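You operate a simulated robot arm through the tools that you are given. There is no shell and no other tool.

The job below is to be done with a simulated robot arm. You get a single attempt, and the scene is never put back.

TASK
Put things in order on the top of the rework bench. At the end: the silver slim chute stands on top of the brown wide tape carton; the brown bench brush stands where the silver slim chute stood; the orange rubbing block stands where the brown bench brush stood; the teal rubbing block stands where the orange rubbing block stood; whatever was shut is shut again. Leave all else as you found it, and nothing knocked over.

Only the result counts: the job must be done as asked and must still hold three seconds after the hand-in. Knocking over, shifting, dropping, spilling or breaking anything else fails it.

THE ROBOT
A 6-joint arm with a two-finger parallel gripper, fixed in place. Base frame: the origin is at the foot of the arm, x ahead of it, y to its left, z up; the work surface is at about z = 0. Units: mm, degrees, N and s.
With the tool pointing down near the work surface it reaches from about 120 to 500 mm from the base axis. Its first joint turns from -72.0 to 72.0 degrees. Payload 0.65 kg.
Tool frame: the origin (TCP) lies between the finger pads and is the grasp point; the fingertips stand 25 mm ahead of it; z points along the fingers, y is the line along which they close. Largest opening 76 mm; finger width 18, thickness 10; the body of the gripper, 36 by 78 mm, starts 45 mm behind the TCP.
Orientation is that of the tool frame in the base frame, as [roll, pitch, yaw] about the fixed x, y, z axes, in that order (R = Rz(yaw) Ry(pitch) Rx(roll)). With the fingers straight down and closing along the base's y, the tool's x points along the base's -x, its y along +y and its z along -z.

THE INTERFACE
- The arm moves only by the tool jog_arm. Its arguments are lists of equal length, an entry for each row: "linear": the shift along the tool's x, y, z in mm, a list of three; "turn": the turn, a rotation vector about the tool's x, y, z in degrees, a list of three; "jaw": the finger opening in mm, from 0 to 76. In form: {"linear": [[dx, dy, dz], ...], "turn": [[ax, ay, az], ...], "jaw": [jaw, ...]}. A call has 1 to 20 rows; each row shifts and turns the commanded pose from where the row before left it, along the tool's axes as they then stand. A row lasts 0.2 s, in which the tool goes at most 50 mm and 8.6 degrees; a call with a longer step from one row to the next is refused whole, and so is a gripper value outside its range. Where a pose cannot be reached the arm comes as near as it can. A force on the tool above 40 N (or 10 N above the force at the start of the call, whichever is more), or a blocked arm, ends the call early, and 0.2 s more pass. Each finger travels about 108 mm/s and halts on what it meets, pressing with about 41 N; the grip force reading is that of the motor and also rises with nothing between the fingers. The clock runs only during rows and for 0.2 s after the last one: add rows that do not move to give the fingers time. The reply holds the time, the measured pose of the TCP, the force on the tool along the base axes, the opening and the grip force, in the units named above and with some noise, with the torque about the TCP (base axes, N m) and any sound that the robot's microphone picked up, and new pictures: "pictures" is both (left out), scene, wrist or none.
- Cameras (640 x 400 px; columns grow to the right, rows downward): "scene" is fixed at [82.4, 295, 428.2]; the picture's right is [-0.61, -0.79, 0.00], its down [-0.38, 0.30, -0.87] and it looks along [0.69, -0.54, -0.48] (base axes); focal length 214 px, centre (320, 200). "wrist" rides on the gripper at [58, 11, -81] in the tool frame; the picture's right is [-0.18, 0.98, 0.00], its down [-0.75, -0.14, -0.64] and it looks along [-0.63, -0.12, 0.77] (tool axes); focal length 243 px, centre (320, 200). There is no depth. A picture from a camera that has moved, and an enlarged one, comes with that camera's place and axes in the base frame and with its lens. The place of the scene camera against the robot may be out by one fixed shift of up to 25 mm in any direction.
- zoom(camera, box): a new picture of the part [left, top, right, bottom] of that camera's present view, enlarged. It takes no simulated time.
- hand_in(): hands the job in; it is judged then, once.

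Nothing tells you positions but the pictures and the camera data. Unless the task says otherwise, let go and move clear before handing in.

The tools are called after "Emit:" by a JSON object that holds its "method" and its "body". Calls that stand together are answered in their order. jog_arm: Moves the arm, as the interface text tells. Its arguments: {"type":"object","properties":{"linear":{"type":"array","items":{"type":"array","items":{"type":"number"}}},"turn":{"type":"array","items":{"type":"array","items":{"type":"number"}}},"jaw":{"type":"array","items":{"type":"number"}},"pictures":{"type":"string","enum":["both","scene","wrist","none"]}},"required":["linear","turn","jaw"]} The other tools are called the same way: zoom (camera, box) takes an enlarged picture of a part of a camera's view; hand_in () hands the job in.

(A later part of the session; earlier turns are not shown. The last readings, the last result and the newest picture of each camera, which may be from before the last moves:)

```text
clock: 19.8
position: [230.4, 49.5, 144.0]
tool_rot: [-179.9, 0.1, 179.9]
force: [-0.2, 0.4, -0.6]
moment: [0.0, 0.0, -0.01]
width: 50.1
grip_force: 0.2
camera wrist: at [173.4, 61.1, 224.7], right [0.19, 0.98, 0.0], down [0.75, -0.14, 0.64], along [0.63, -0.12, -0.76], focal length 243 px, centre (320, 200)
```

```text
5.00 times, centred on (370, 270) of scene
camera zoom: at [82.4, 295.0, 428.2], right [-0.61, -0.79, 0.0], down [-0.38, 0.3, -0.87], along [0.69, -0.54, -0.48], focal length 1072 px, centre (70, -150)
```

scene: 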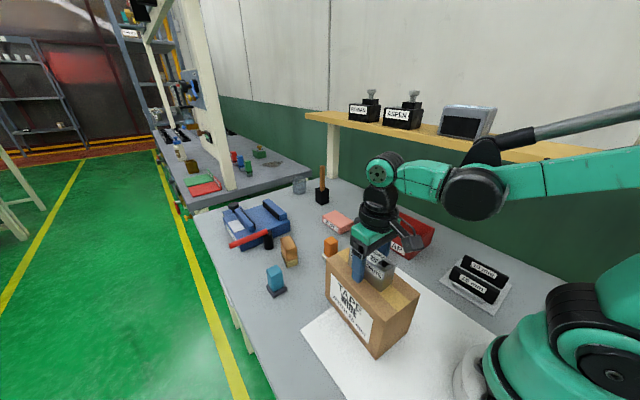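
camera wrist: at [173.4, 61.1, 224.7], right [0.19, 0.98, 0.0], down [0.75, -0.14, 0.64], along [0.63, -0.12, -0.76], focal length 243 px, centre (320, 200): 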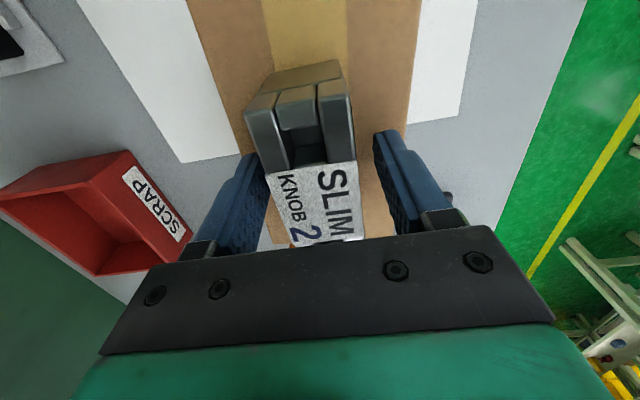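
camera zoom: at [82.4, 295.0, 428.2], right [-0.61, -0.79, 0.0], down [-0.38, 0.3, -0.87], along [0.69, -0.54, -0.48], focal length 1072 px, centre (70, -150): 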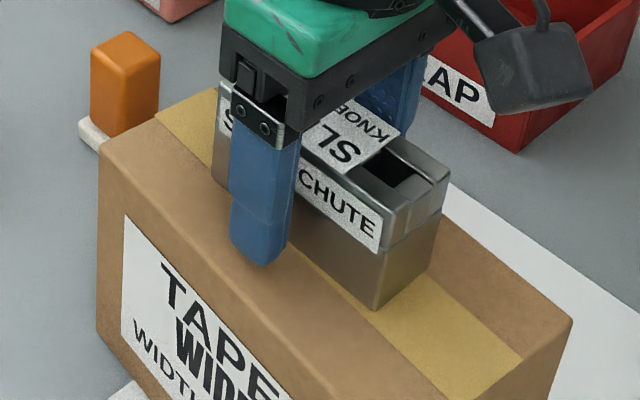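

The chute stands on the carton. I'll rise clear, go over to the brush and turn the gripper by −12.6° to match it.

Emit:
{"method": "jog_arm", "body": {"linear": [[0, 0, -20], [0, 0, -40], [0, 0, -30], [-40, 7, 0], [-45, 8, 0], [-45, 8, 0], [-45, 8, 0], [-45, 8, 0], [0, 0, 0]], "turn": [[0, 0, 0], [0, 0, 0], [0, 0, 0], [0, 0, 0], [0, 0, 0], [0, 0, 0], [0, 0, 0], [0, 0, 0], [0, 0, 0]], "jaw": [50, 50, 50, 54, 54, 54, 54, 54, 54]}}

Emit:
{"method": "zoom", "body": {"camera": "scene", "box": [300, 210, 440, 370]}}

Emit:
{"method": "zoom", "body": {"camera": "wrist", "box": [180, 40, 440, 240]}}

```text
clock: 21.8
position: [440.9, 86.8, 228.6]
tool_rot: [-180.0, 0.1, 180.0]
force: [0.0, -0.1, -0.3]
moment: [0.01, 0.0, 0.04]
width: 54.1
grip_force: 0.1
out of reach, approached as far as the arm can: row 8
camera wrist: at [382.9, 98.6, 309.6], right [0.19, 0.98, 0.0], down [0.75, -0.14, 0.64], along [0.63, -0.12, -0.76], focal length 243 px, centre (320, 200)
```

scene: 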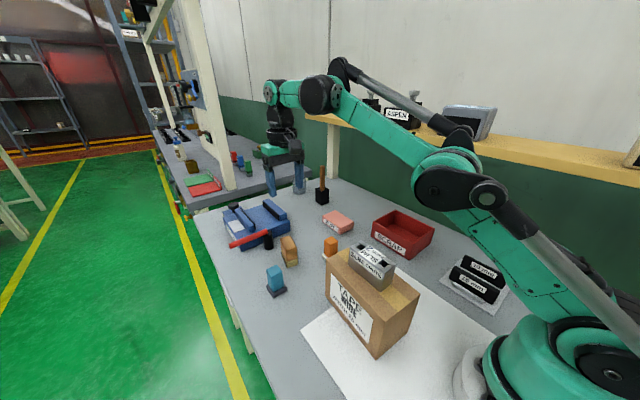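
wrist: 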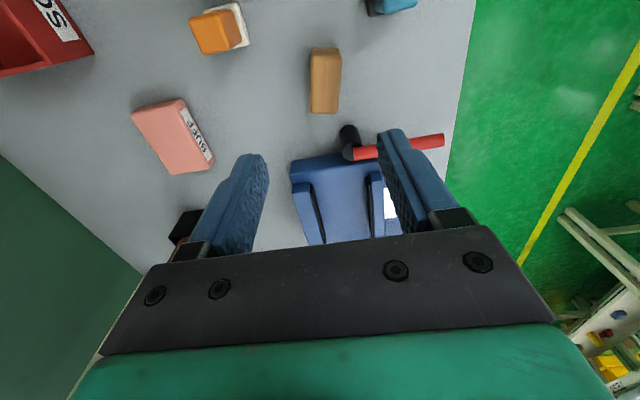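

```text
2.50 times, centred on (370, 290) of scene
camera zoom: at [82.4, 295.0, 428.2], right [-0.61, -0.79, 0.0], down [-0.38, 0.3, -0.87], along [0.69, -0.54, -0.48], focal length 536 px, centre (195, -25)
```

zoom: 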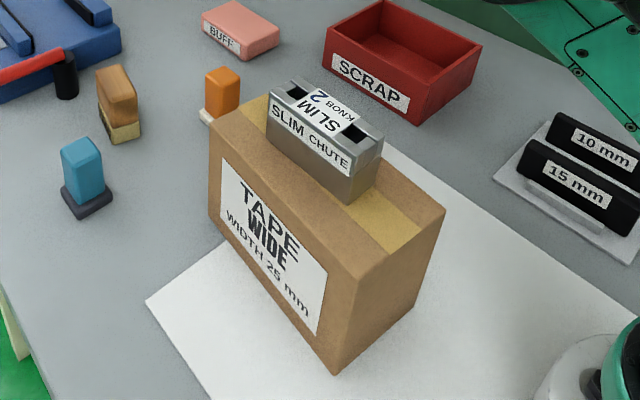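

```text
2.00 times, centred on (310, 140) of wrist
camera zoom: at [382.9, 98.6, 309.6], right [0.19, 0.98, 0.0], down [0.75, -0.14, 0.64], along [0.63, -0.12, -0.76], focal length 485 px, centre (340, 320)
```

zoom: 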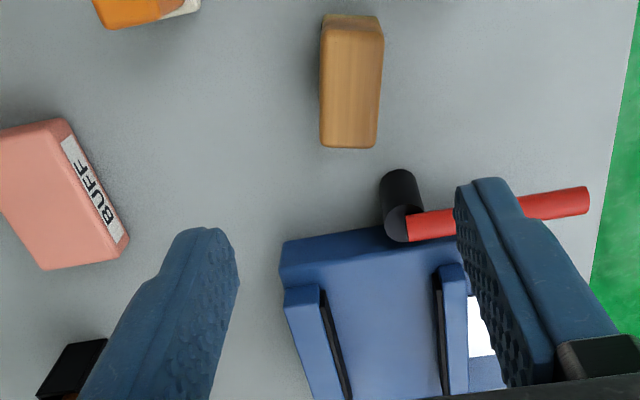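

The chute stands well on the carton. I'll zoom in on the brush to refine its position.

Emit:
{"method": "zoom", "body": {"camera": "wrist", "box": [280, 30, 370, 160]}}

Emit:
{"method": "zoom", "body": {"camera": "wrist", "box": [170, 0, 270, 80]}}

Emit:
{"method": "zoom", "body": {"camera": "wrist", "box": [290, 110, 450, 250]}}

```text
3.08 times, centred on (325, 95) of wrist
camera zoom: at [382.9, 98.6, 309.6], right [0.19, 0.98, 0.0], down [0.75, -0.14, 0.64], along [0.63, -0.12, -0.76], focal length 746 px, centre (305, 523)
```

zoom: 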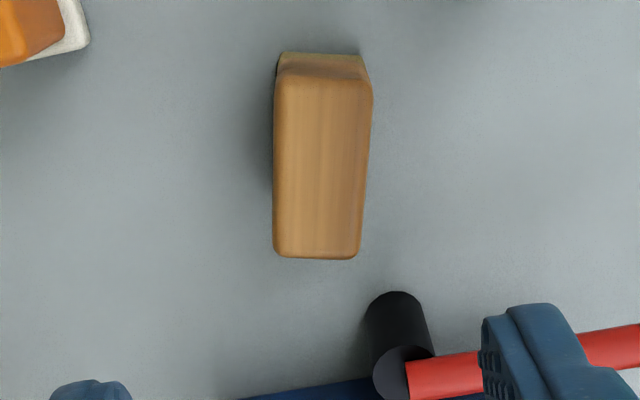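

```text
5.00 times, centred on (220, 40) of wrist
camera zoom: at [382.9, 98.6, 309.6], right [0.19, 0.98, 0.0], down [0.75, -0.14, 0.64], along [0.63, -0.12, -0.76], focal length 1213 px, centre (820, 1000)
```

zoom: 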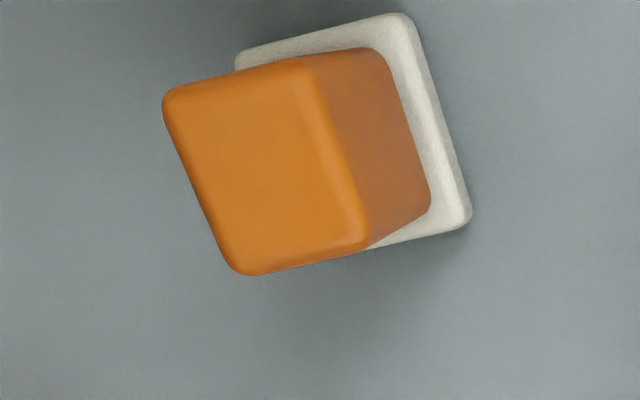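

```text
2.86 times, centred on (370, 180) of wrist
camera zoom: at [382.9, 98.6, 309.6], right [0.19, 0.98, 0.0], down [0.75, -0.14, 0.64], along [0.63, -0.12, -0.76], focal length 693 px, centre (177, 257)
```

zoom: 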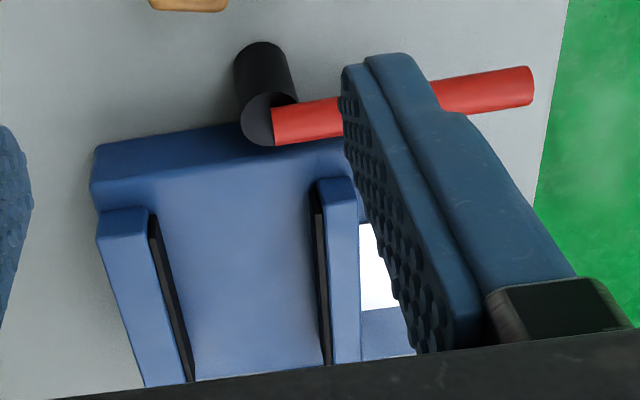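

The brush is centred near (453.7, 90.8) with yaw about −12°. I'll descend partway with the turn, then check the pose.

Emit:
{"method": "jog_arm", "body": {"linear": [[0, 0, 40], [0, 0, 40], [0, 0, 20], [0, 0, 0]], "turn": [[0, 0, 6], [0, 0, 6], [0, 0, 0], [0, 0, 0]], "jaw": [54, 54, 54, 54]}}

Emit:
{"method": "zoom", "body": {"camera": "wrist", "box": [200, 40, 440, 240]}}

```text
clock: 22.8
position: [442.1, 86.8, 129.1]
tool_rot: [-179.9, 0.0, 167.9]
force: [-0.8, -0.2, 0.1]
moment: [-0.03, 0.01, 0.01]
width: 53.9
grip_force: 0.0
camera wrist: at [386.7, 110.1, 209.0], right [0.39, 0.92, 0.0], down [0.71, -0.29, 0.64], along [0.59, -0.25, -0.76], focal length 243 px, centre (320, 200)
```

scene: 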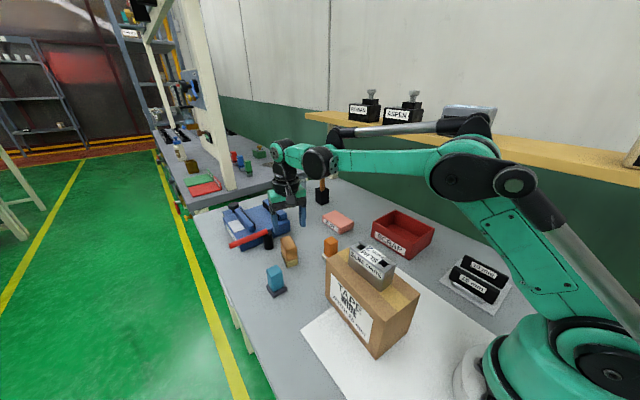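
wrist: 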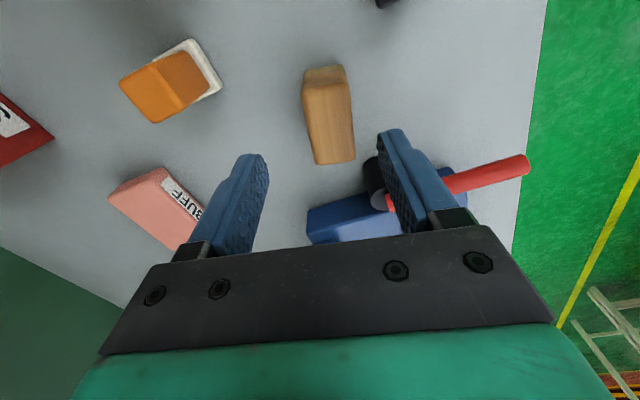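

```text
2.00 times, centred on (320, 140) of wrist
camera zoom: at [386.7, 110.1, 209.0], right [0.39, 0.92, 0.0], down [0.71, -0.29, 0.64], along [0.59, -0.25, -0.76], focal length 485 px, centre (320, 320)
```

zoom: 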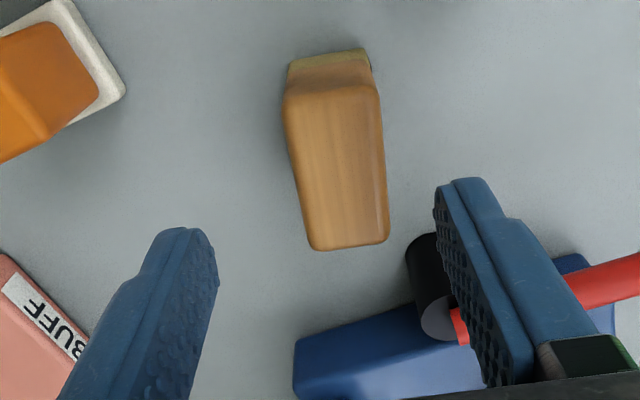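

The pose is tracked again, and this view confirms the brush centre at about (453.5, 90.5). I'll align and come down to just above it for a check.

Emit:
{"method": "jog_arm", "body": {"linear": [[-10.5, 6.1, 20], [0, 0, 28], [0, 0, 0]], "turn": [[0, 0, 1], [0, 0, 0], [0, 0, 0]], "jaw": [54, 54, 54]}}

Emit:
{"method": "zoom", "body": {"camera": "wrist", "box": [200, 60, 440, 250]}}

Emit:
{"method": "zoom", "body": {"camera": "scene", "box": [210, 170, 350, 290]}}

```text
clock: 23.6
position: [452.6, 89.4, 80.3]
tool_rot: [-179.8, 0.1, 166.9]
force: [-0.4, -0.7, 0.0]
moment: [0.01, 0.03, 0.01]
width: 54.0
grip_force: 0.0
camera wrist: at [398.6, 114.5, 161.0], right [0.4, 0.92, 0.0], down [0.7, -0.31, 0.64], along [0.59, -0.26, -0.76], focal length 243 px, centre (320, 200)
```

scene: 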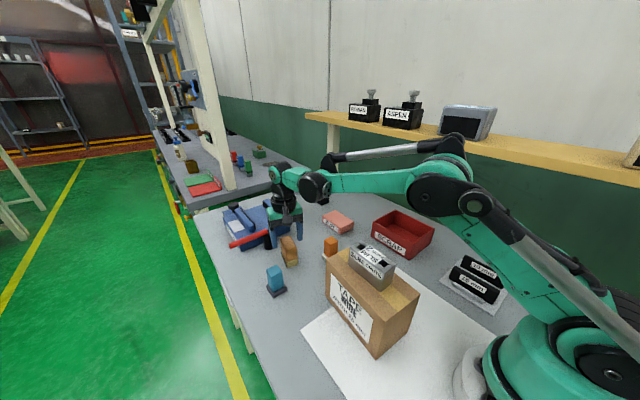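
wrist: 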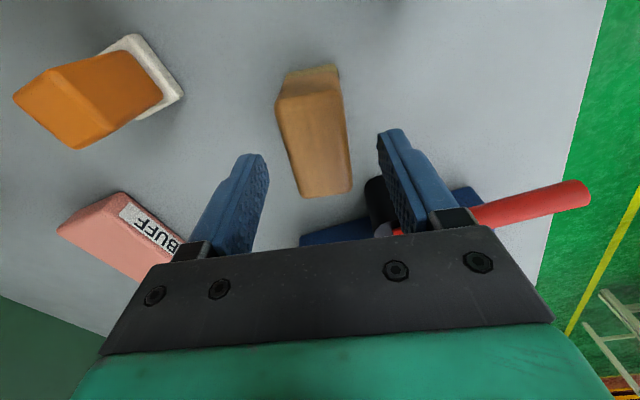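

```text
2.11 times, centred on (320, 155) of wrist
camera zoom: at [398.6, 114.5, 161.0], right [0.4, 0.92, 0.0], down [0.7, -0.31, 0.64], along [0.59, -0.26, -0.76], focal length 511 px, centre (320, 295)
```

zoom: 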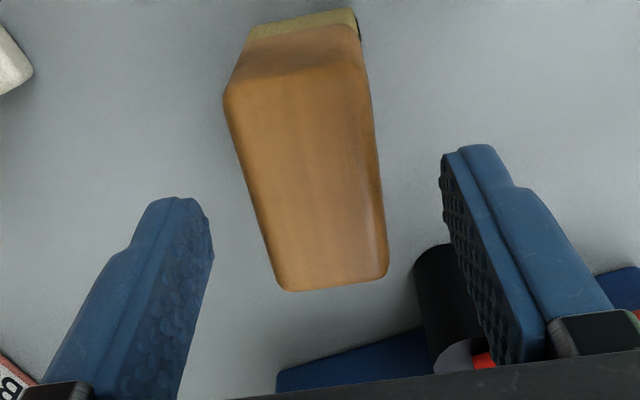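

```text
3.33 times, centred on (280, 230) of scene
camera zoom: at [82.4, 295.0, 428.2], right [-0.61, -0.79, 0.0], down [-0.38, 0.3, -0.87], along [0.69, -0.54, -0.48], focal length 715 px, centre (453, 100)
```

zoom: 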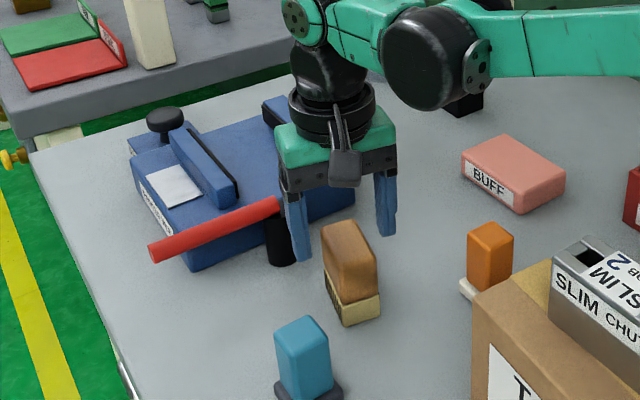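

The fingers straddle the brush well. I'll lower to grasp height and close.

Emit:
{"method": "jog_arm", "body": {"linear": [[-1.5, 0.5, 20], [0, 0, 20], [0, 0, 6], [0, 0, 0], [0, 0, 0], [0, 0, 0], [0, 0, 0]], "turn": [[0, 0, 0], [0, 0, 0], [0, 0, 0], [0, 0, 0], [0, 0, 0], [0, 0, 0], [0, 0, 0]], "jaw": [54, 54, 54, 44, 34, 26, 26]}}

Emit:
{"method": "zoom", "body": {"camera": "scene", "box": [210, 170, 350, 290]}}

```text
clock: 25.1
position: [455.4, 89.9, 34.6]
tool_rot: [-179.8, 0.1, 166.9]
force: [1.3, 0.0, -0.3]
moment: [0.01, 0.0, 0.0]
width: 29.5
grip_force: 41.2
camera wrist: at [400.5, 114.2, 115.2], right [0.4, 0.92, 0.0], down [0.7, -0.31, 0.64], along [0.59, -0.26, -0.76], focal length 243 px, centre (320, 200)
```

scene: 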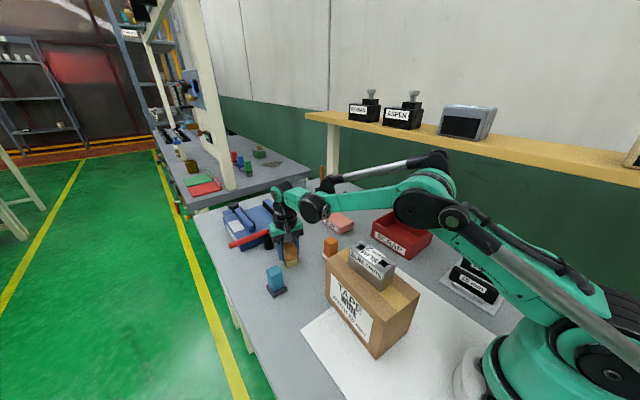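
wrist: 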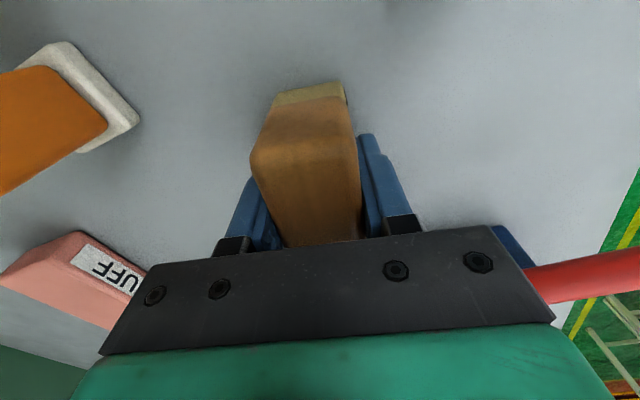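

```text
3.33 times, centred on (280, 230) of scene
camera zoom: at [82.4, 295.0, 428.2], right [-0.61, -0.79, 0.0], down [-0.38, 0.3, -0.87], along [0.69, -0.54, -0.48], focal length 715 px, centre (453, 100)
```

zoom: 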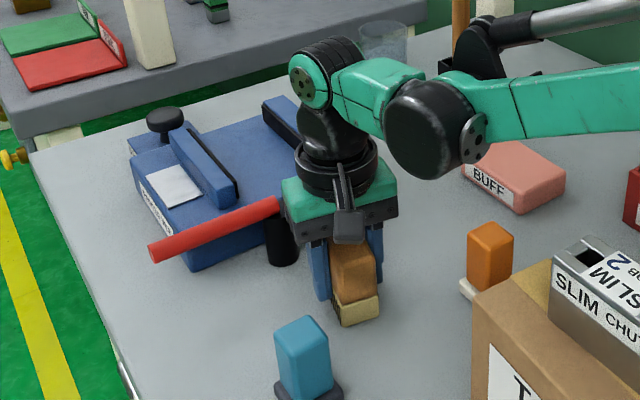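

The brush is gripped. I'll lift it, turn it back straight and carry it high over to the chute's former place.

Emit:
{"method": "jog_arm", "body": {"linear": [[0, 0, -5], [0, 0, -20], [0, 0, -30], [0, 0, -35], [0, 0, 0], [20.9, -36, 0], [20.9, -36, 0], [20.9, -36, 0], [20.9, -36, 0], [20.9, -36, 0], [0, 0, 0], [0, 0, 0]], "turn": [[0, 0, 0], [0, 0, 0], [0, 0, 0], [0, 0, -6.5], [0, 0, -6.5], [0, 0, 0], [0, 0, 0], [0, 0, 0], [0, 0, 0], [0, 0, 0], [0, 0, 0], [0, 0, 0]], "jaw": [26, 26, 26, 26, 26, 26, 26, 26, 26, 26, 26, 26]}}

Emit:
{"method": "zoom", "body": {"camera": "wrist", "box": [180, 40, 440, 240]}}

Emit:
{"method": "zoom", "body": {"camera": "scene", "box": [300, 150, 460, 290]}}

```text
clock: 27.8
position: [351.2, -89.1, 124.2]
tool_rot: [-180.0, 0.1, -180.0]
force: [-0.3, -0.9, -0.6]
moment: [0.0, 0.01, -0.03]
width: 29.7
grip_force: 40.9
camera wrist: at [293.1, -77.7, 204.4], right [0.18, 0.98, 0.0], down [0.75, -0.14, 0.64], along [0.63, -0.12, -0.76], focal length 243 px, centre (320, 200)
```

scene: 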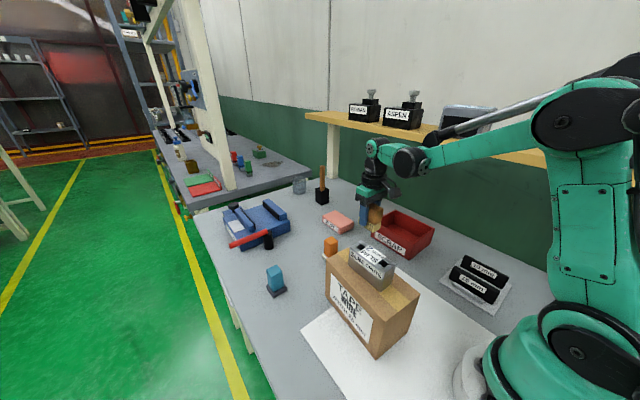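
wrist: 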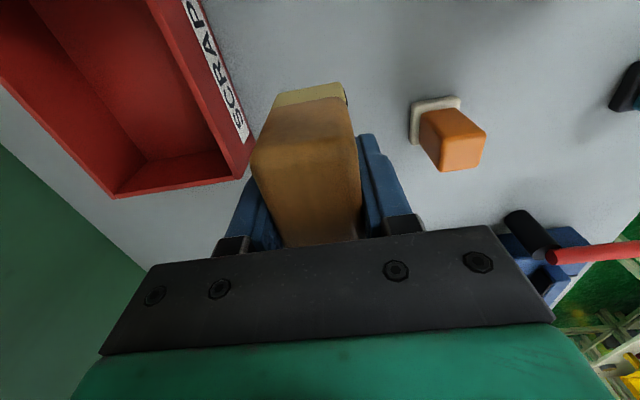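

```text
2.00 times, centred on (310, 140) of wrist
camera zoom: at [293.1, -77.7, 204.4], right [0.18, 0.98, 0.0], down [0.75, -0.14, 0.64], along [0.63, -0.12, -0.76], focal length 485 px, centre (340, 320)
```

zoom: 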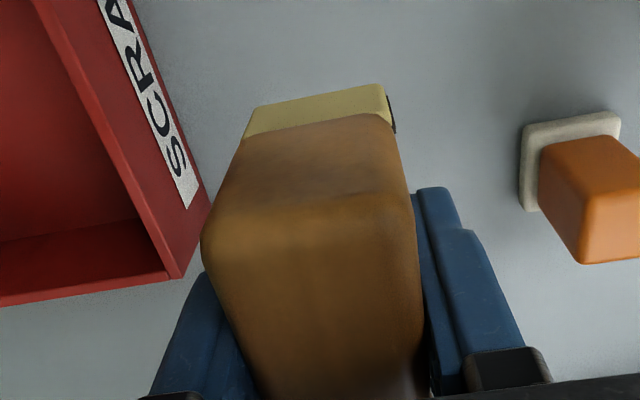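

```text
2.86 times, centred on (380, 220) of scene
camera zoom: at [82.4, 295.0, 428.2], right [-0.61, -0.79, 0.0], down [-0.38, 0.3, -0.87], along [0.69, -0.54, -0.48], focal length 613 px, centre (149, 143)
```

zoom: 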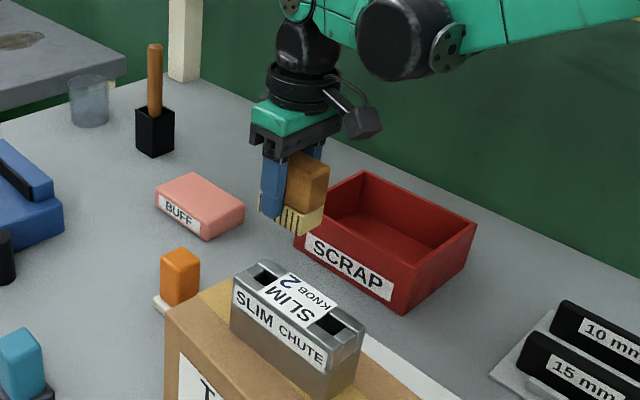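

The brush hangs over the chute's old spot. I'll lower it close to the surface and then touch down gently.

Emit:
{"method": "jog_arm", "body": {"linear": [[0.6, -0.5, 30], [0, 0, 35], [0, 0, 20], [0, 0, 0]], "turn": [[0, 0, 0], [0, 0, 0], [0, 0, 0], [0, 0, 0]], "jaw": [26, 26, 26, 26]}}

Emit:
{"method": "zoom", "body": {"camera": "scene", "box": [320, 190, 420, 270]}}

```text
clock: 28.8
position: [349.9, -90.3, 40.9]
tool_rot: [-179.9, 0.1, 179.8]
force: [0.3, -0.6, -1.1]
moment: [0.0, -0.04, -0.04]
width: 29.4
grip_force: 40.5
camera wrist: at [291.8, -78.6, 120.6], right [0.19, 0.98, 0.0], down [0.75, -0.14, 0.64], along [0.63, -0.12, -0.76], focal length 243 px, centre (320, 200)
```

scene: 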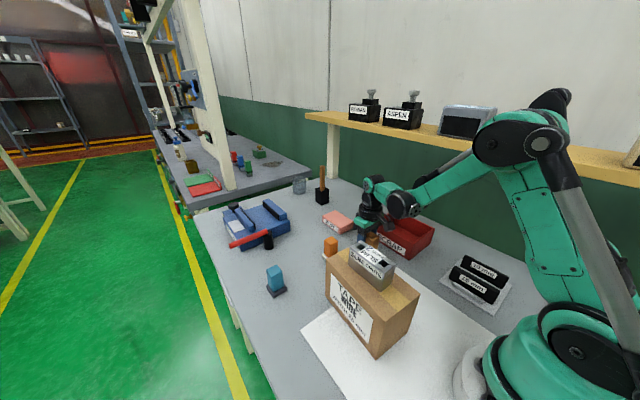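
wrist: 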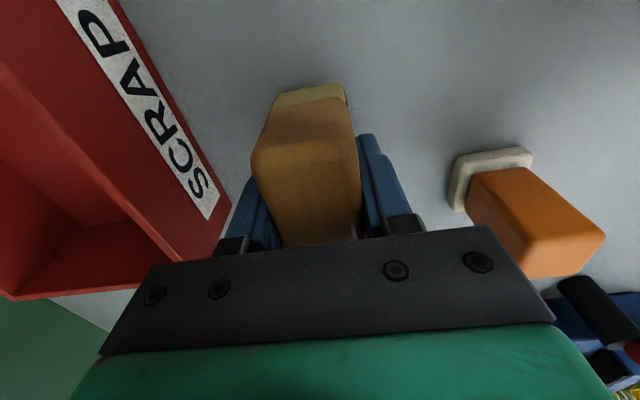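

```text
5.00 times, centred on (370, 230) of scene
camera zoom: at [82.4, 295.0, 428.2], right [-0.61, -0.79, 0.0], down [-0.38, 0.3, -0.87], along [0.69, -0.54, -0.48], focal length 1072 px, centre (70, 50)
```

zoom: 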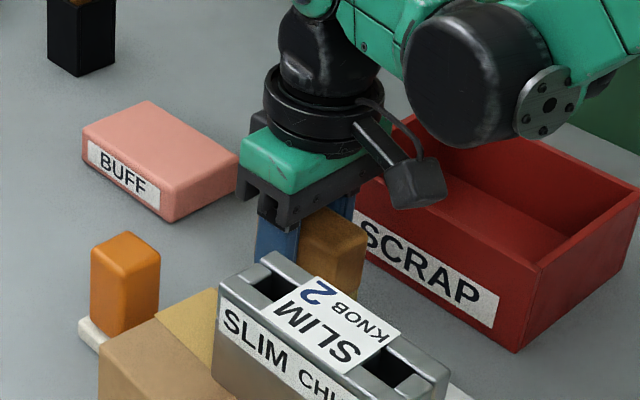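

I'm going down the last few mm, slowly.

Emit:
{"method": "jog_arm", "body": {"linear": [[0, 0, 2], [0, 0, 1.5], [0, 0, 0]], "turn": [[0, 0, 0], [0, 0, 0], [0, 0, 0]], "jaw": [26, 26, 26], "pictures": "none"}}

Emit:
{"method": "jog_arm", "body": {"linear": [[0, 0, 0.7], [0, 0, 0]], "turn": [[0, 0, 0], [0, 0, 0]], "jaw": [26, 26], "pictures": "none"}}

```text
clock: 29.6
position: [348.4, -90.1, 36.0]
tool_rot: [-179.9, 0.1, 179.9]
force: [-1.4, 0.0, -0.4]
moment: [0.01, -0.03, 0.02]
width: 29.4
grip_force: 41.1
```

```text
clock: 30.1
position: [349.6, -90.4, 35.5]
tool_rot: [-179.9, 0.0, 180.0]
force: [1.1, 1.0, -1.8]
moment: [0.0, -0.05, -0.04]
width: 29.6
grip_force: 40.9
```

Emit:
{"method": "jog_arm", "body": {"linear": [[0, 0, 0.6], [0, 0, 0]], "turn": [[0, 0, 0], [0, 0, 0]], "jaw": [26, 26], "pictures": "none"}}

```text
clock: 30.8
position: [350.0, -90.2, 34.8]
tool_rot: [-179.9, 0.0, 179.9]
force: [0.1, 0.4, -0.9]
moment: [-0.03, 0.03, 0.01]
width: 29.8
grip_force: 40.8
```

Contact should come within about half a millimetre, so I'm taking one more tiny step.

Emit:
{"method": "jog_arm", "body": {"linear": [[0, 0, 0.5], [0, 0, 0]], "turn": [[0, 0, 0], [0, 0, 0]], "jaw": [26, 26], "pictures": "none"}}

```text
clock: 31.4
position: [350.1, -90.2, 34.3]
tool_rot: [-179.9, 0.0, 179.9]
force: [-0.2, 0.4, -0.6]
moment: [0.02, -0.02, 0.02]
width: 29.5
grip_force: 41.1
```

Emit:
{"method": "jog_arm", "body": {"linear": [[0, 0, 0.4], [0, 0, 0]], "turn": [[0, 0, 0], [0, 0, 0]], "jaw": [26, 26], "pictures": "none"}}

```text
clock: 31.9
position: [349.2, -89.9, 33.9]
tool_rot: [-179.9, 0.2, 179.9]
force: [-1.0, -0.3, 8.8]
moment: [0.09, -0.04, -0.01]
width: 29.6
grip_force: 41.1
```

The brush touches the bench, with 8.8 N upward. I'll release it now.

Emit:
{"method": "jog_arm", "body": {"linear": [[0, 0, -0.2], [0, 0, 0], [0, 0, 0], [0, 0, 0]], "turn": [[0, 0, 0], [0, 0, 0], [0, 0, 0], [0, 0, 0]], "jaw": [30, 38, 46, 54]}}

Emit:
{"method": "zoom", "body": {"camera": "wrist", "box": [180, 40, 440, 240]}}

```text
clock: 33.0
position: [349.6, -90.6, 34.7]
tool_rot: [-179.9, 0.2, 180.0]
force: [0.1, -0.1, 0.2]
moment: [0.0, 0.02, 0.0]
width: 54.1
grip_force: 0.1
camera wrist: at [291.7, -78.4, 115.1], right [0.19, 0.98, 0.0], down [0.75, -0.14, 0.64], along [0.63, -0.12, -0.76], focal length 243 px, centre (320, 200)
```

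scene: 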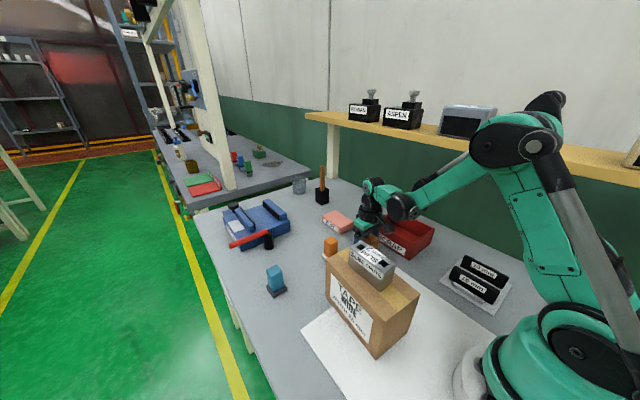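
wrist: 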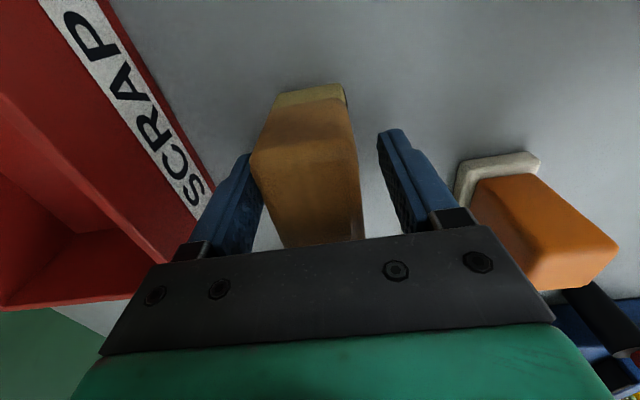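

```text
2.00 times, centred on (310, 140) of wrist
camera zoom: at [291.7, -78.4, 115.1], right [0.19, 0.98, 0.0], down [0.75, -0.14, 0.64], along [0.63, -0.12, -0.76], focal length 485 px, centre (340, 320)
```

zoom: 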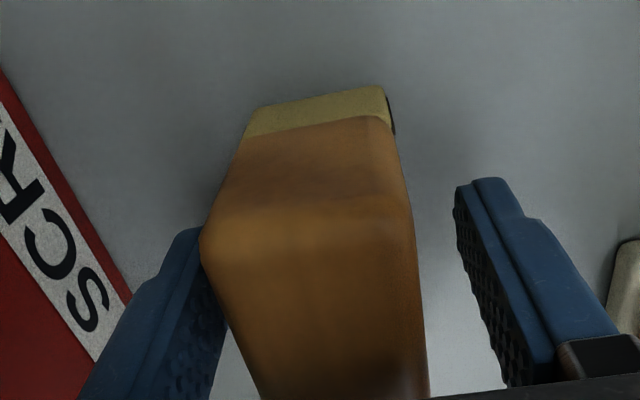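

The brush is released and standing. I'll rise straight up and check where it sits against the chute's original spot.

Emit:
{"method": "jog_arm", "body": {"linear": [[0, 0, -20], [0, 0, -40], [0, 0, -40], [10, 2, -20], [10, 2, -20], [0, 0, 0]], "turn": [[0, 0, 0], [0, 0, 0], [0, 0, 0], [0, 0, 0], [0, 0, 0], [0, 0, 0]], "jaw": [54, 54, 54, 65, 76, 76]}}

Emit:
{"method": "zoom", "body": {"camera": "wrist", "box": [270, 40, 370, 170]}}

Emit:
{"method": "zoom", "body": {"camera": "wrist", "box": [380, 60, 500, 160]}}

```text
clock: 34.4
position: [331.1, -85.7, 175.9]
tool_rot: [-180.0, 0.0, 179.9]
force: [0.2, -0.1, -0.4]
moment: [0.01, 0.02, -0.02]
width: 75.9
grip_force: 0.0
camera wrist: at [272.0, -74.3, 255.7], right [0.19, 0.98, 0.0], down [0.75, -0.14, 0.64], along [0.63, -0.12, -0.76], focal length 243 px, centre (320, 200)
```

scene: 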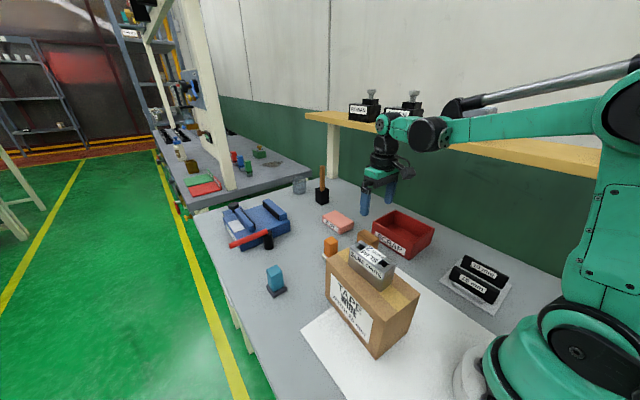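
wrist: 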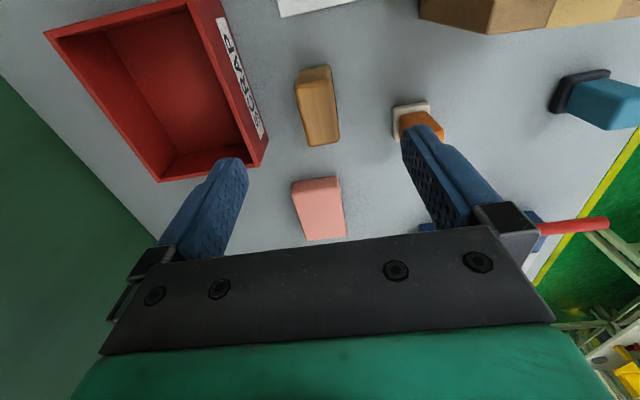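

```text
3.08 times, centred on (320, 105) of wrist
camera zoom: at [272.0, -74.3, 255.7], right [0.19, 0.98, 0.0], down [0.75, -0.14, 0.64], along [0.63, -0.12, -0.76], focal length 746 px, centre (320, 492)
```

zoom: 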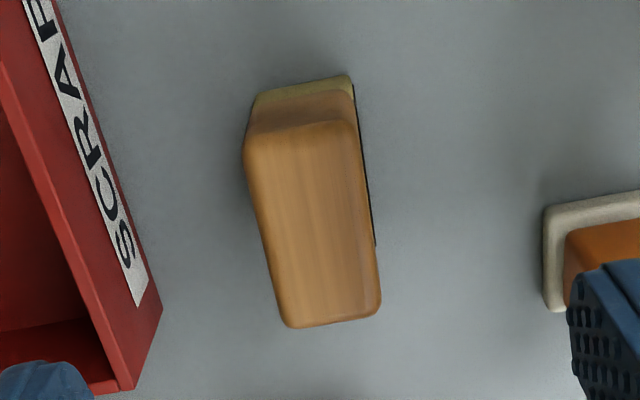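

```text
4.00 times, centred on (440, 110) of wrist
camera zoom: at [272.0, -74.3, 255.7], right [0.19, 0.98, 0.0], down [0.75, -0.14, 0.64], along [0.63, -0.12, -0.76], focal length 970 px, centre (-160, 560)
```

zoom: 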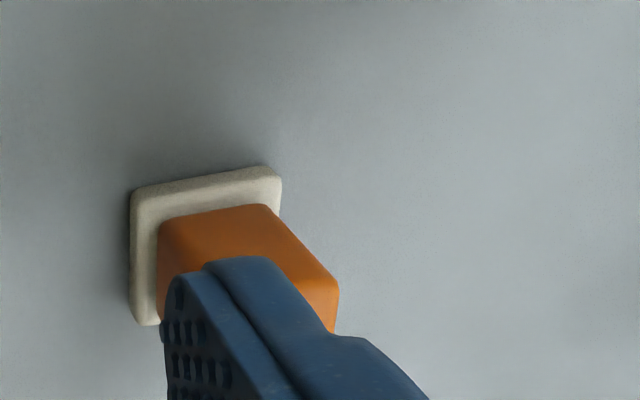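

The brush stands centred at about (349.6, −89.4), on the chute's spot. Next I'll go to the orange block at about (392, 0.8).

Emit:
{"method": "jog_arm", "body": {"linear": [[-20, 29, 0], [-20, 29, 0], [-20.9, 28.5, 15], [0, 0, 35], [0, 0, 25], [0, 0, 0]], "turn": [[0, 0, 0], [0, 0, 0], [0, 0, 0], [0, 0, 0], [0, 0, 0], [0, 0, 0]], "jaw": [70, 60, 54, 54, 54, 54]}}

Emit:
{"method": "zoom", "body": {"camera": "wrist", "box": [200, 60, 440, 250]}}

Emit:
{"method": "zoom", "body": {"camera": "scene", "box": [280, 170, 420, 290]}}

```text
clock: 35.8
position: [390.3, -0.1, 99.5]
tool_rot: [-179.9, 0.1, 179.9]
force: [0.6, 0.7, -1.2]
moment: [0.01, 0.01, 0.03]
width: 54.0
grip_force: 0.0
camera wrist: at [332.3, 11.2, 180.1], right [0.19, 0.98, 0.0], down [0.75, -0.14, 0.64], along [0.63, -0.12, -0.76], focal length 243 px, centre (320, 200)
```

scene: 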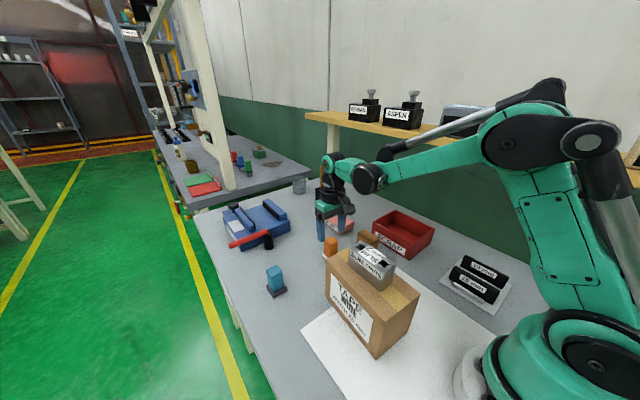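
wrist: 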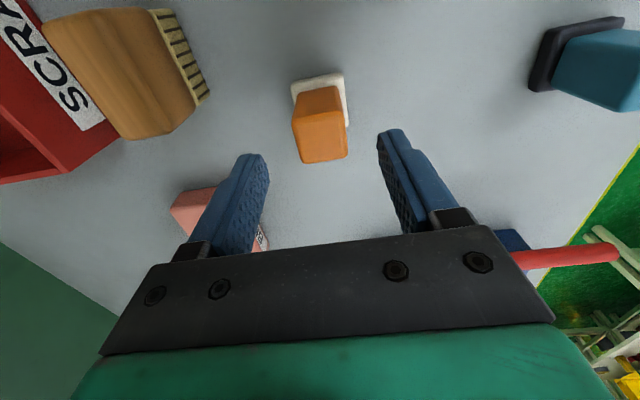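

```text
2.11 times, centred on (320, 155) of wrist
camera zoom: at [332.3, 11.2, 180.1], right [0.19, 0.98, 0.0], down [0.75, -0.14, 0.64], along [0.63, -0.12, -0.76], focal length 511 px, centre (320, 295)
```

zoom: 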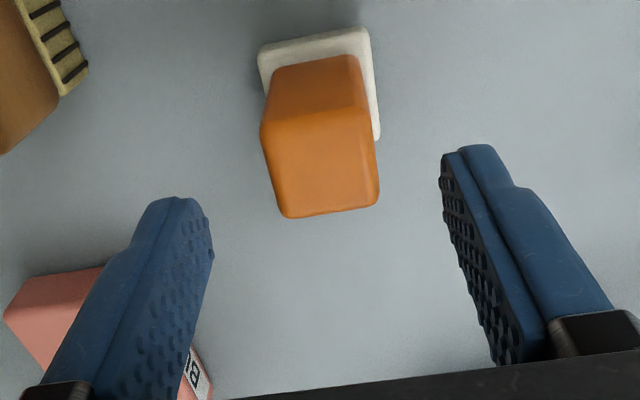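

```text
3.33 times, centred on (350, 230) of scene
camera zoom: at [82.4, 295.0, 428.2], right [-0.61, -0.79, 0.0], down [-0.38, 0.3, -0.87], along [0.69, -0.54, -0.48], focal length 715 px, centre (220, 100)
```

zoom: 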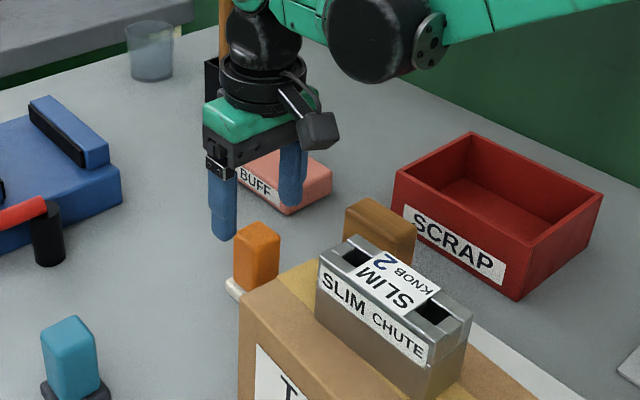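

The orange handle is centred between the fingers. I'll descend so the fingertips stay above its white pad, then close.

Emit:
{"method": "jog_arm", "body": {"linear": [[-0.7, 0.6, 25], [0, 0, 20], [0, 0, 8.5], [0, 0, 0], [0, 0, 0], [0, 0, 0], [0, 0, 0]], "turn": [[0, 0, 0], [0, 0, 0], [0, 0, 0], [0, 0, 0], [0, 0, 0], [0, 0, 0], [0, 0, 0]], "jaw": [54, 54, 54, 44, 34, 24, 22]}}

Emit:
{"method": "zoom", "body": {"camera": "wrist", "box": [200, 60, 440, 250]}}

Emit:
{"method": "zoom", "body": {"camera": "scene", "box": [280, 170, 420, 290]}}

```text
clock: 37.4
position: [391.7, 1.0, 45.1]
tool_rot: [-179.9, 0.1, 179.9]
force: [0.1, 0.0, -0.4]
moment: [0.0, 0.0, -0.02]
width: 27.4
grip_force: 41.3
camera wrist: at [333.2, 12.7, 126.5], right [0.19, 0.98, 0.0], down [0.75, -0.14, 0.64], along [0.63, -0.12, -0.76], focal length 243 px, centre (320, 200)
```

scene: 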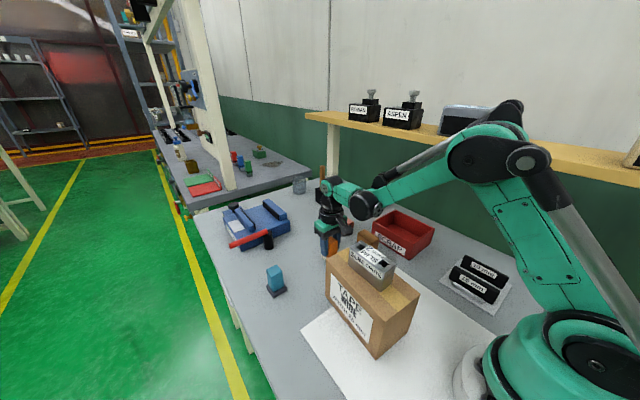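
wrist: 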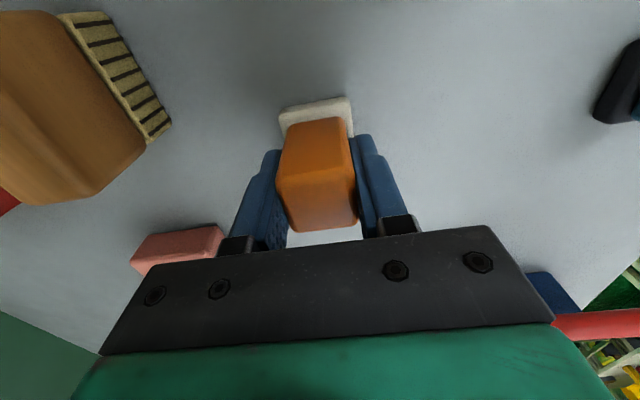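

```text
2.11 times, centred on (320, 155) of wrist
camera zoom: at [333.2, 12.7, 126.5], right [0.19, 0.98, 0.0], down [0.75, -0.14, 0.64], along [0.63, -0.12, -0.76], focal length 511 px, centre (320, 295)
```

zoom: 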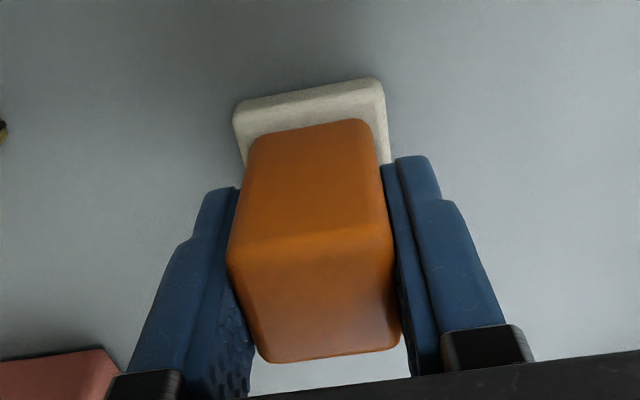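

```text
3.33 times, centred on (350, 230) of scene
camera zoom: at [82.4, 295.0, 428.2], right [-0.61, -0.79, 0.0], down [-0.38, 0.3, -0.87], along [0.69, -0.54, -0.48], focal length 715 px, centre (220, 100)
```

zoom: 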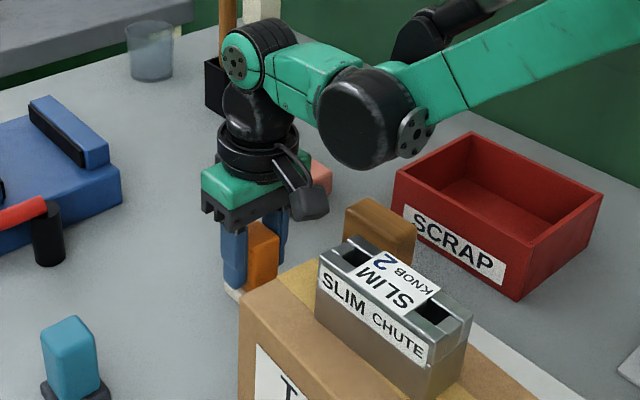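

The orange block is gripped. I'll lift it and carry it to where the brush stood, at about (454.2, 90.5).

Emit:
{"method": "jog_arm", "body": {"linear": [[0, 0, -5], [0, 0, -20], [0, 0, -25], [-15.6, 22.4, 0], [-15.6, 22.4, 0], [-15.7, 22.4, 0], [-15.6, 22.3, 0], [0, 0, 0], [0, 0, 0]], "turn": [[0, 0, 0], [0, 0, 0], [0, 0, 0], [0, 0, 0], [0, 0, 0], [0, 0, 0], [0, 0, 0], [0, 0, 0], [0, 0, 0]], "jaw": [22, 22, 22, 22, 22, 22, 22, 22, 22]}}

Emit:
{"method": "zoom", "body": {"camera": "scene", "box": [210, 170, 350, 290]}}

```text
clock: 39.4
position: [452.3, 90.7, 95.9]
tool_rot: [-179.9, 0.1, 179.9]
force: [-0.8, -0.5, -1.1]
moment: [0.03, 0.01, 0.0]
width: 27.2
grip_force: 40.6
camera wrist: at [395.7, 102.7, 176.7], right [0.19, 0.98, 0.0], down [0.75, -0.14, 0.64], along [0.63, -0.12, -0.76], focal length 243 px, centre (320, 200)
```

scene: 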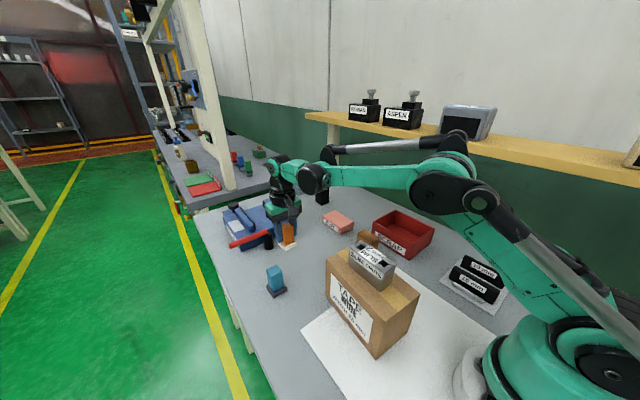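
wrist: 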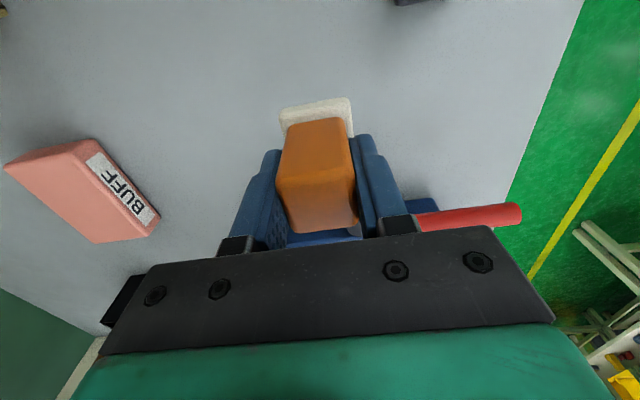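

```text
3.33 times, centred on (280, 230) of scene
camera zoom: at [82.4, 295.0, 428.2], right [-0.61, -0.79, 0.0], down [-0.38, 0.3, -0.87], along [0.69, -0.54, -0.48], focal length 715 px, centre (453, 100)
```

zoom: 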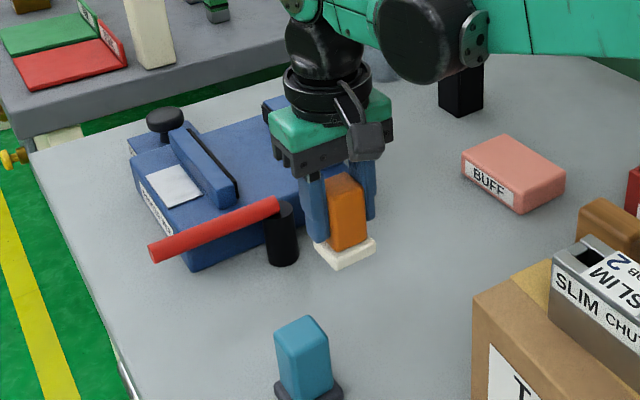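

The block hangs over the brush's former spot with the vise clear. I'll lower it to near contact, then step down gently.

Emit:
{"method": "jog_arm", "body": {"linear": [[-0.5, 0, 25], [0, 0, 20], [0, 0, 2], [0, 0, 0]], "turn": [[0, 0, 0], [0, 0, 0], [0, 0, 0], [0, 0, 0]], "jaw": [22, 22, 22, 22], "pictures": "none"}}

Emit:
{"method": "jog_arm", "body": {"linear": [[0, 0, 1], [0, 0, 0.7], [0, 0, 0]], "turn": [[0, 0, 0], [0, 0, 0], [0, 0, 0]], "jaw": [22, 22, 22], "pictures": "none"}}

```text
clock: 40.4
position: [453.5, 89.8, 48.7]
tool_rot: [-179.9, 0.2, 179.8]
force: [0.5, 0.2, -0.5]
moment: [0.03, 0.02, 0.04]
width: 27.2
grip_force: 41.0
```

```text
clock: 41.1
position: [453.9, 91.0, 47.7]
tool_rot: [-179.9, 0.1, 179.9]
force: [0.4, 0.1, 0.3]
moment: [0.0, -0.01, -0.02]
width: 27.0
grip_force: 41.3
```

Emit:
{"method": "jog_arm", "body": {"linear": [[0, 0, 0.7], [0, 0, 0]], "turn": [[0, 0, 0], [0, 0, 0]], "jaw": [22, 22], "pictures": "none"}}

```text
clock: 41.8
position: [454.9, 91.6, 47.3]
tool_rot: [-179.9, 0.1, 179.8]
force: [-0.5, 0.0, 0.1]
moment: [0.01, -0.01, 0.0]
width: 27.3
grip_force: 41.1
```

Emit:
{"method": "jog_arm", "body": {"linear": [[0, 0, 0.7], [0, 0, 0]], "turn": [[0, 0, 0], [0, 0, 0]], "jaw": [22, 22], "pictures": "none"}}

```text
clock: 42.4
position: [454.5, 90.0, 46.4]
tool_rot: [-179.9, 0.1, 179.9]
force: [0.7, 0.0, -0.3]
moment: [0.01, 0.0, -0.01]
width: 27.2
grip_force: 41.7
```

Emit:
{"method": "jog_arm", "body": {"linear": [[0, 0, 0.6], [0, 0, 0]], "turn": [[0, 0, 0], [0, 0, 0]], "jaw": [22, 22], "pictures": "none"}}

```text
clock: 43.0
position: [452.7, 90.3, 45.6]
tool_rot: [-179.9, 0.2, 179.9]
force: [-1.5, -0.4, 22.6]
moment: [0.04, 0.08, 0.03]
width: 27.1
grip_force: 41.0
```

The block is touching the bench. I'll relieve the pressure slightly and release.

Emit:
{"method": "jog_arm", "body": {"linear": [[0, 0, -0.4], [0, 0, 0], [0, 0, 0], [0, 0, 0], [0, 0, 0]], "turn": [[0, 0, 0], [0, 0, 0], [0, 0, 0], [0, 0, 0], [0, 0, 0]], "jaw": [22, 30, 38, 46, 54]}}

Emit:
{"method": "zoom", "body": {"camera": "wrist", "box": [200, 60, 440, 250]}}

Emit:
{"method": "zoom", "body": {"camera": "scene", "box": [210, 170, 350, 290]}}

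```text
clock: 44.1
position: [453.7, 90.6, 45.8]
tool_rot: [-179.9, 0.1, 179.9]
force: [0.2, 0.2, -0.6]
moment: [-0.01, -0.01, 0.0]
width: 54.1
grip_force: 0.0
camera wrist: at [396.3, 101.8, 126.3], right [0.19, 0.98, 0.0], down [0.75, -0.14, 0.64], along [0.63, -0.12, -0.76], focal length 243 px, centre (320, 200)
```

scene: 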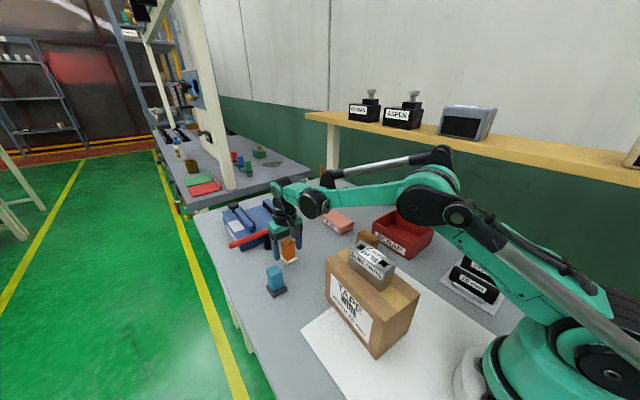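
wrist: 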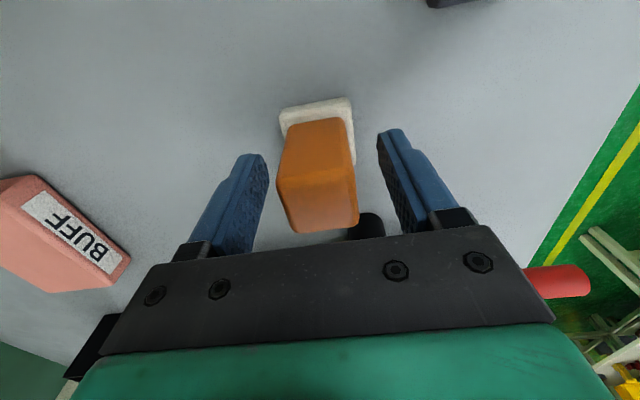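

```text
2.11 times, centred on (320, 155) of wrist
camera zoom: at [396.3, 101.8, 126.3], right [0.19, 0.98, 0.0], down [0.75, -0.14, 0.64], along [0.63, -0.12, -0.76], focal length 511 px, centre (320, 295)
```

zoom: 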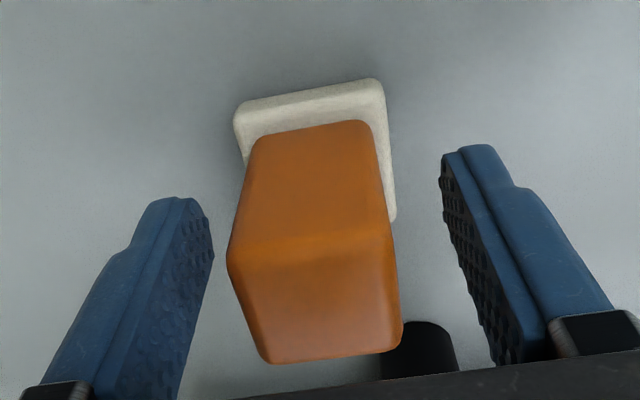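

```text
3.33 times, centred on (280, 230) of scene
camera zoom: at [82.4, 295.0, 428.2], right [-0.61, -0.79, 0.0], down [-0.38, 0.3, -0.87], along [0.69, -0.54, -0.48], focal length 715 px, centre (453, 100)
```

zoom: 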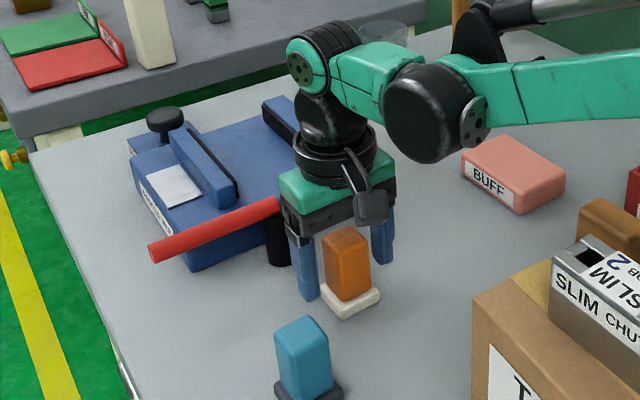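

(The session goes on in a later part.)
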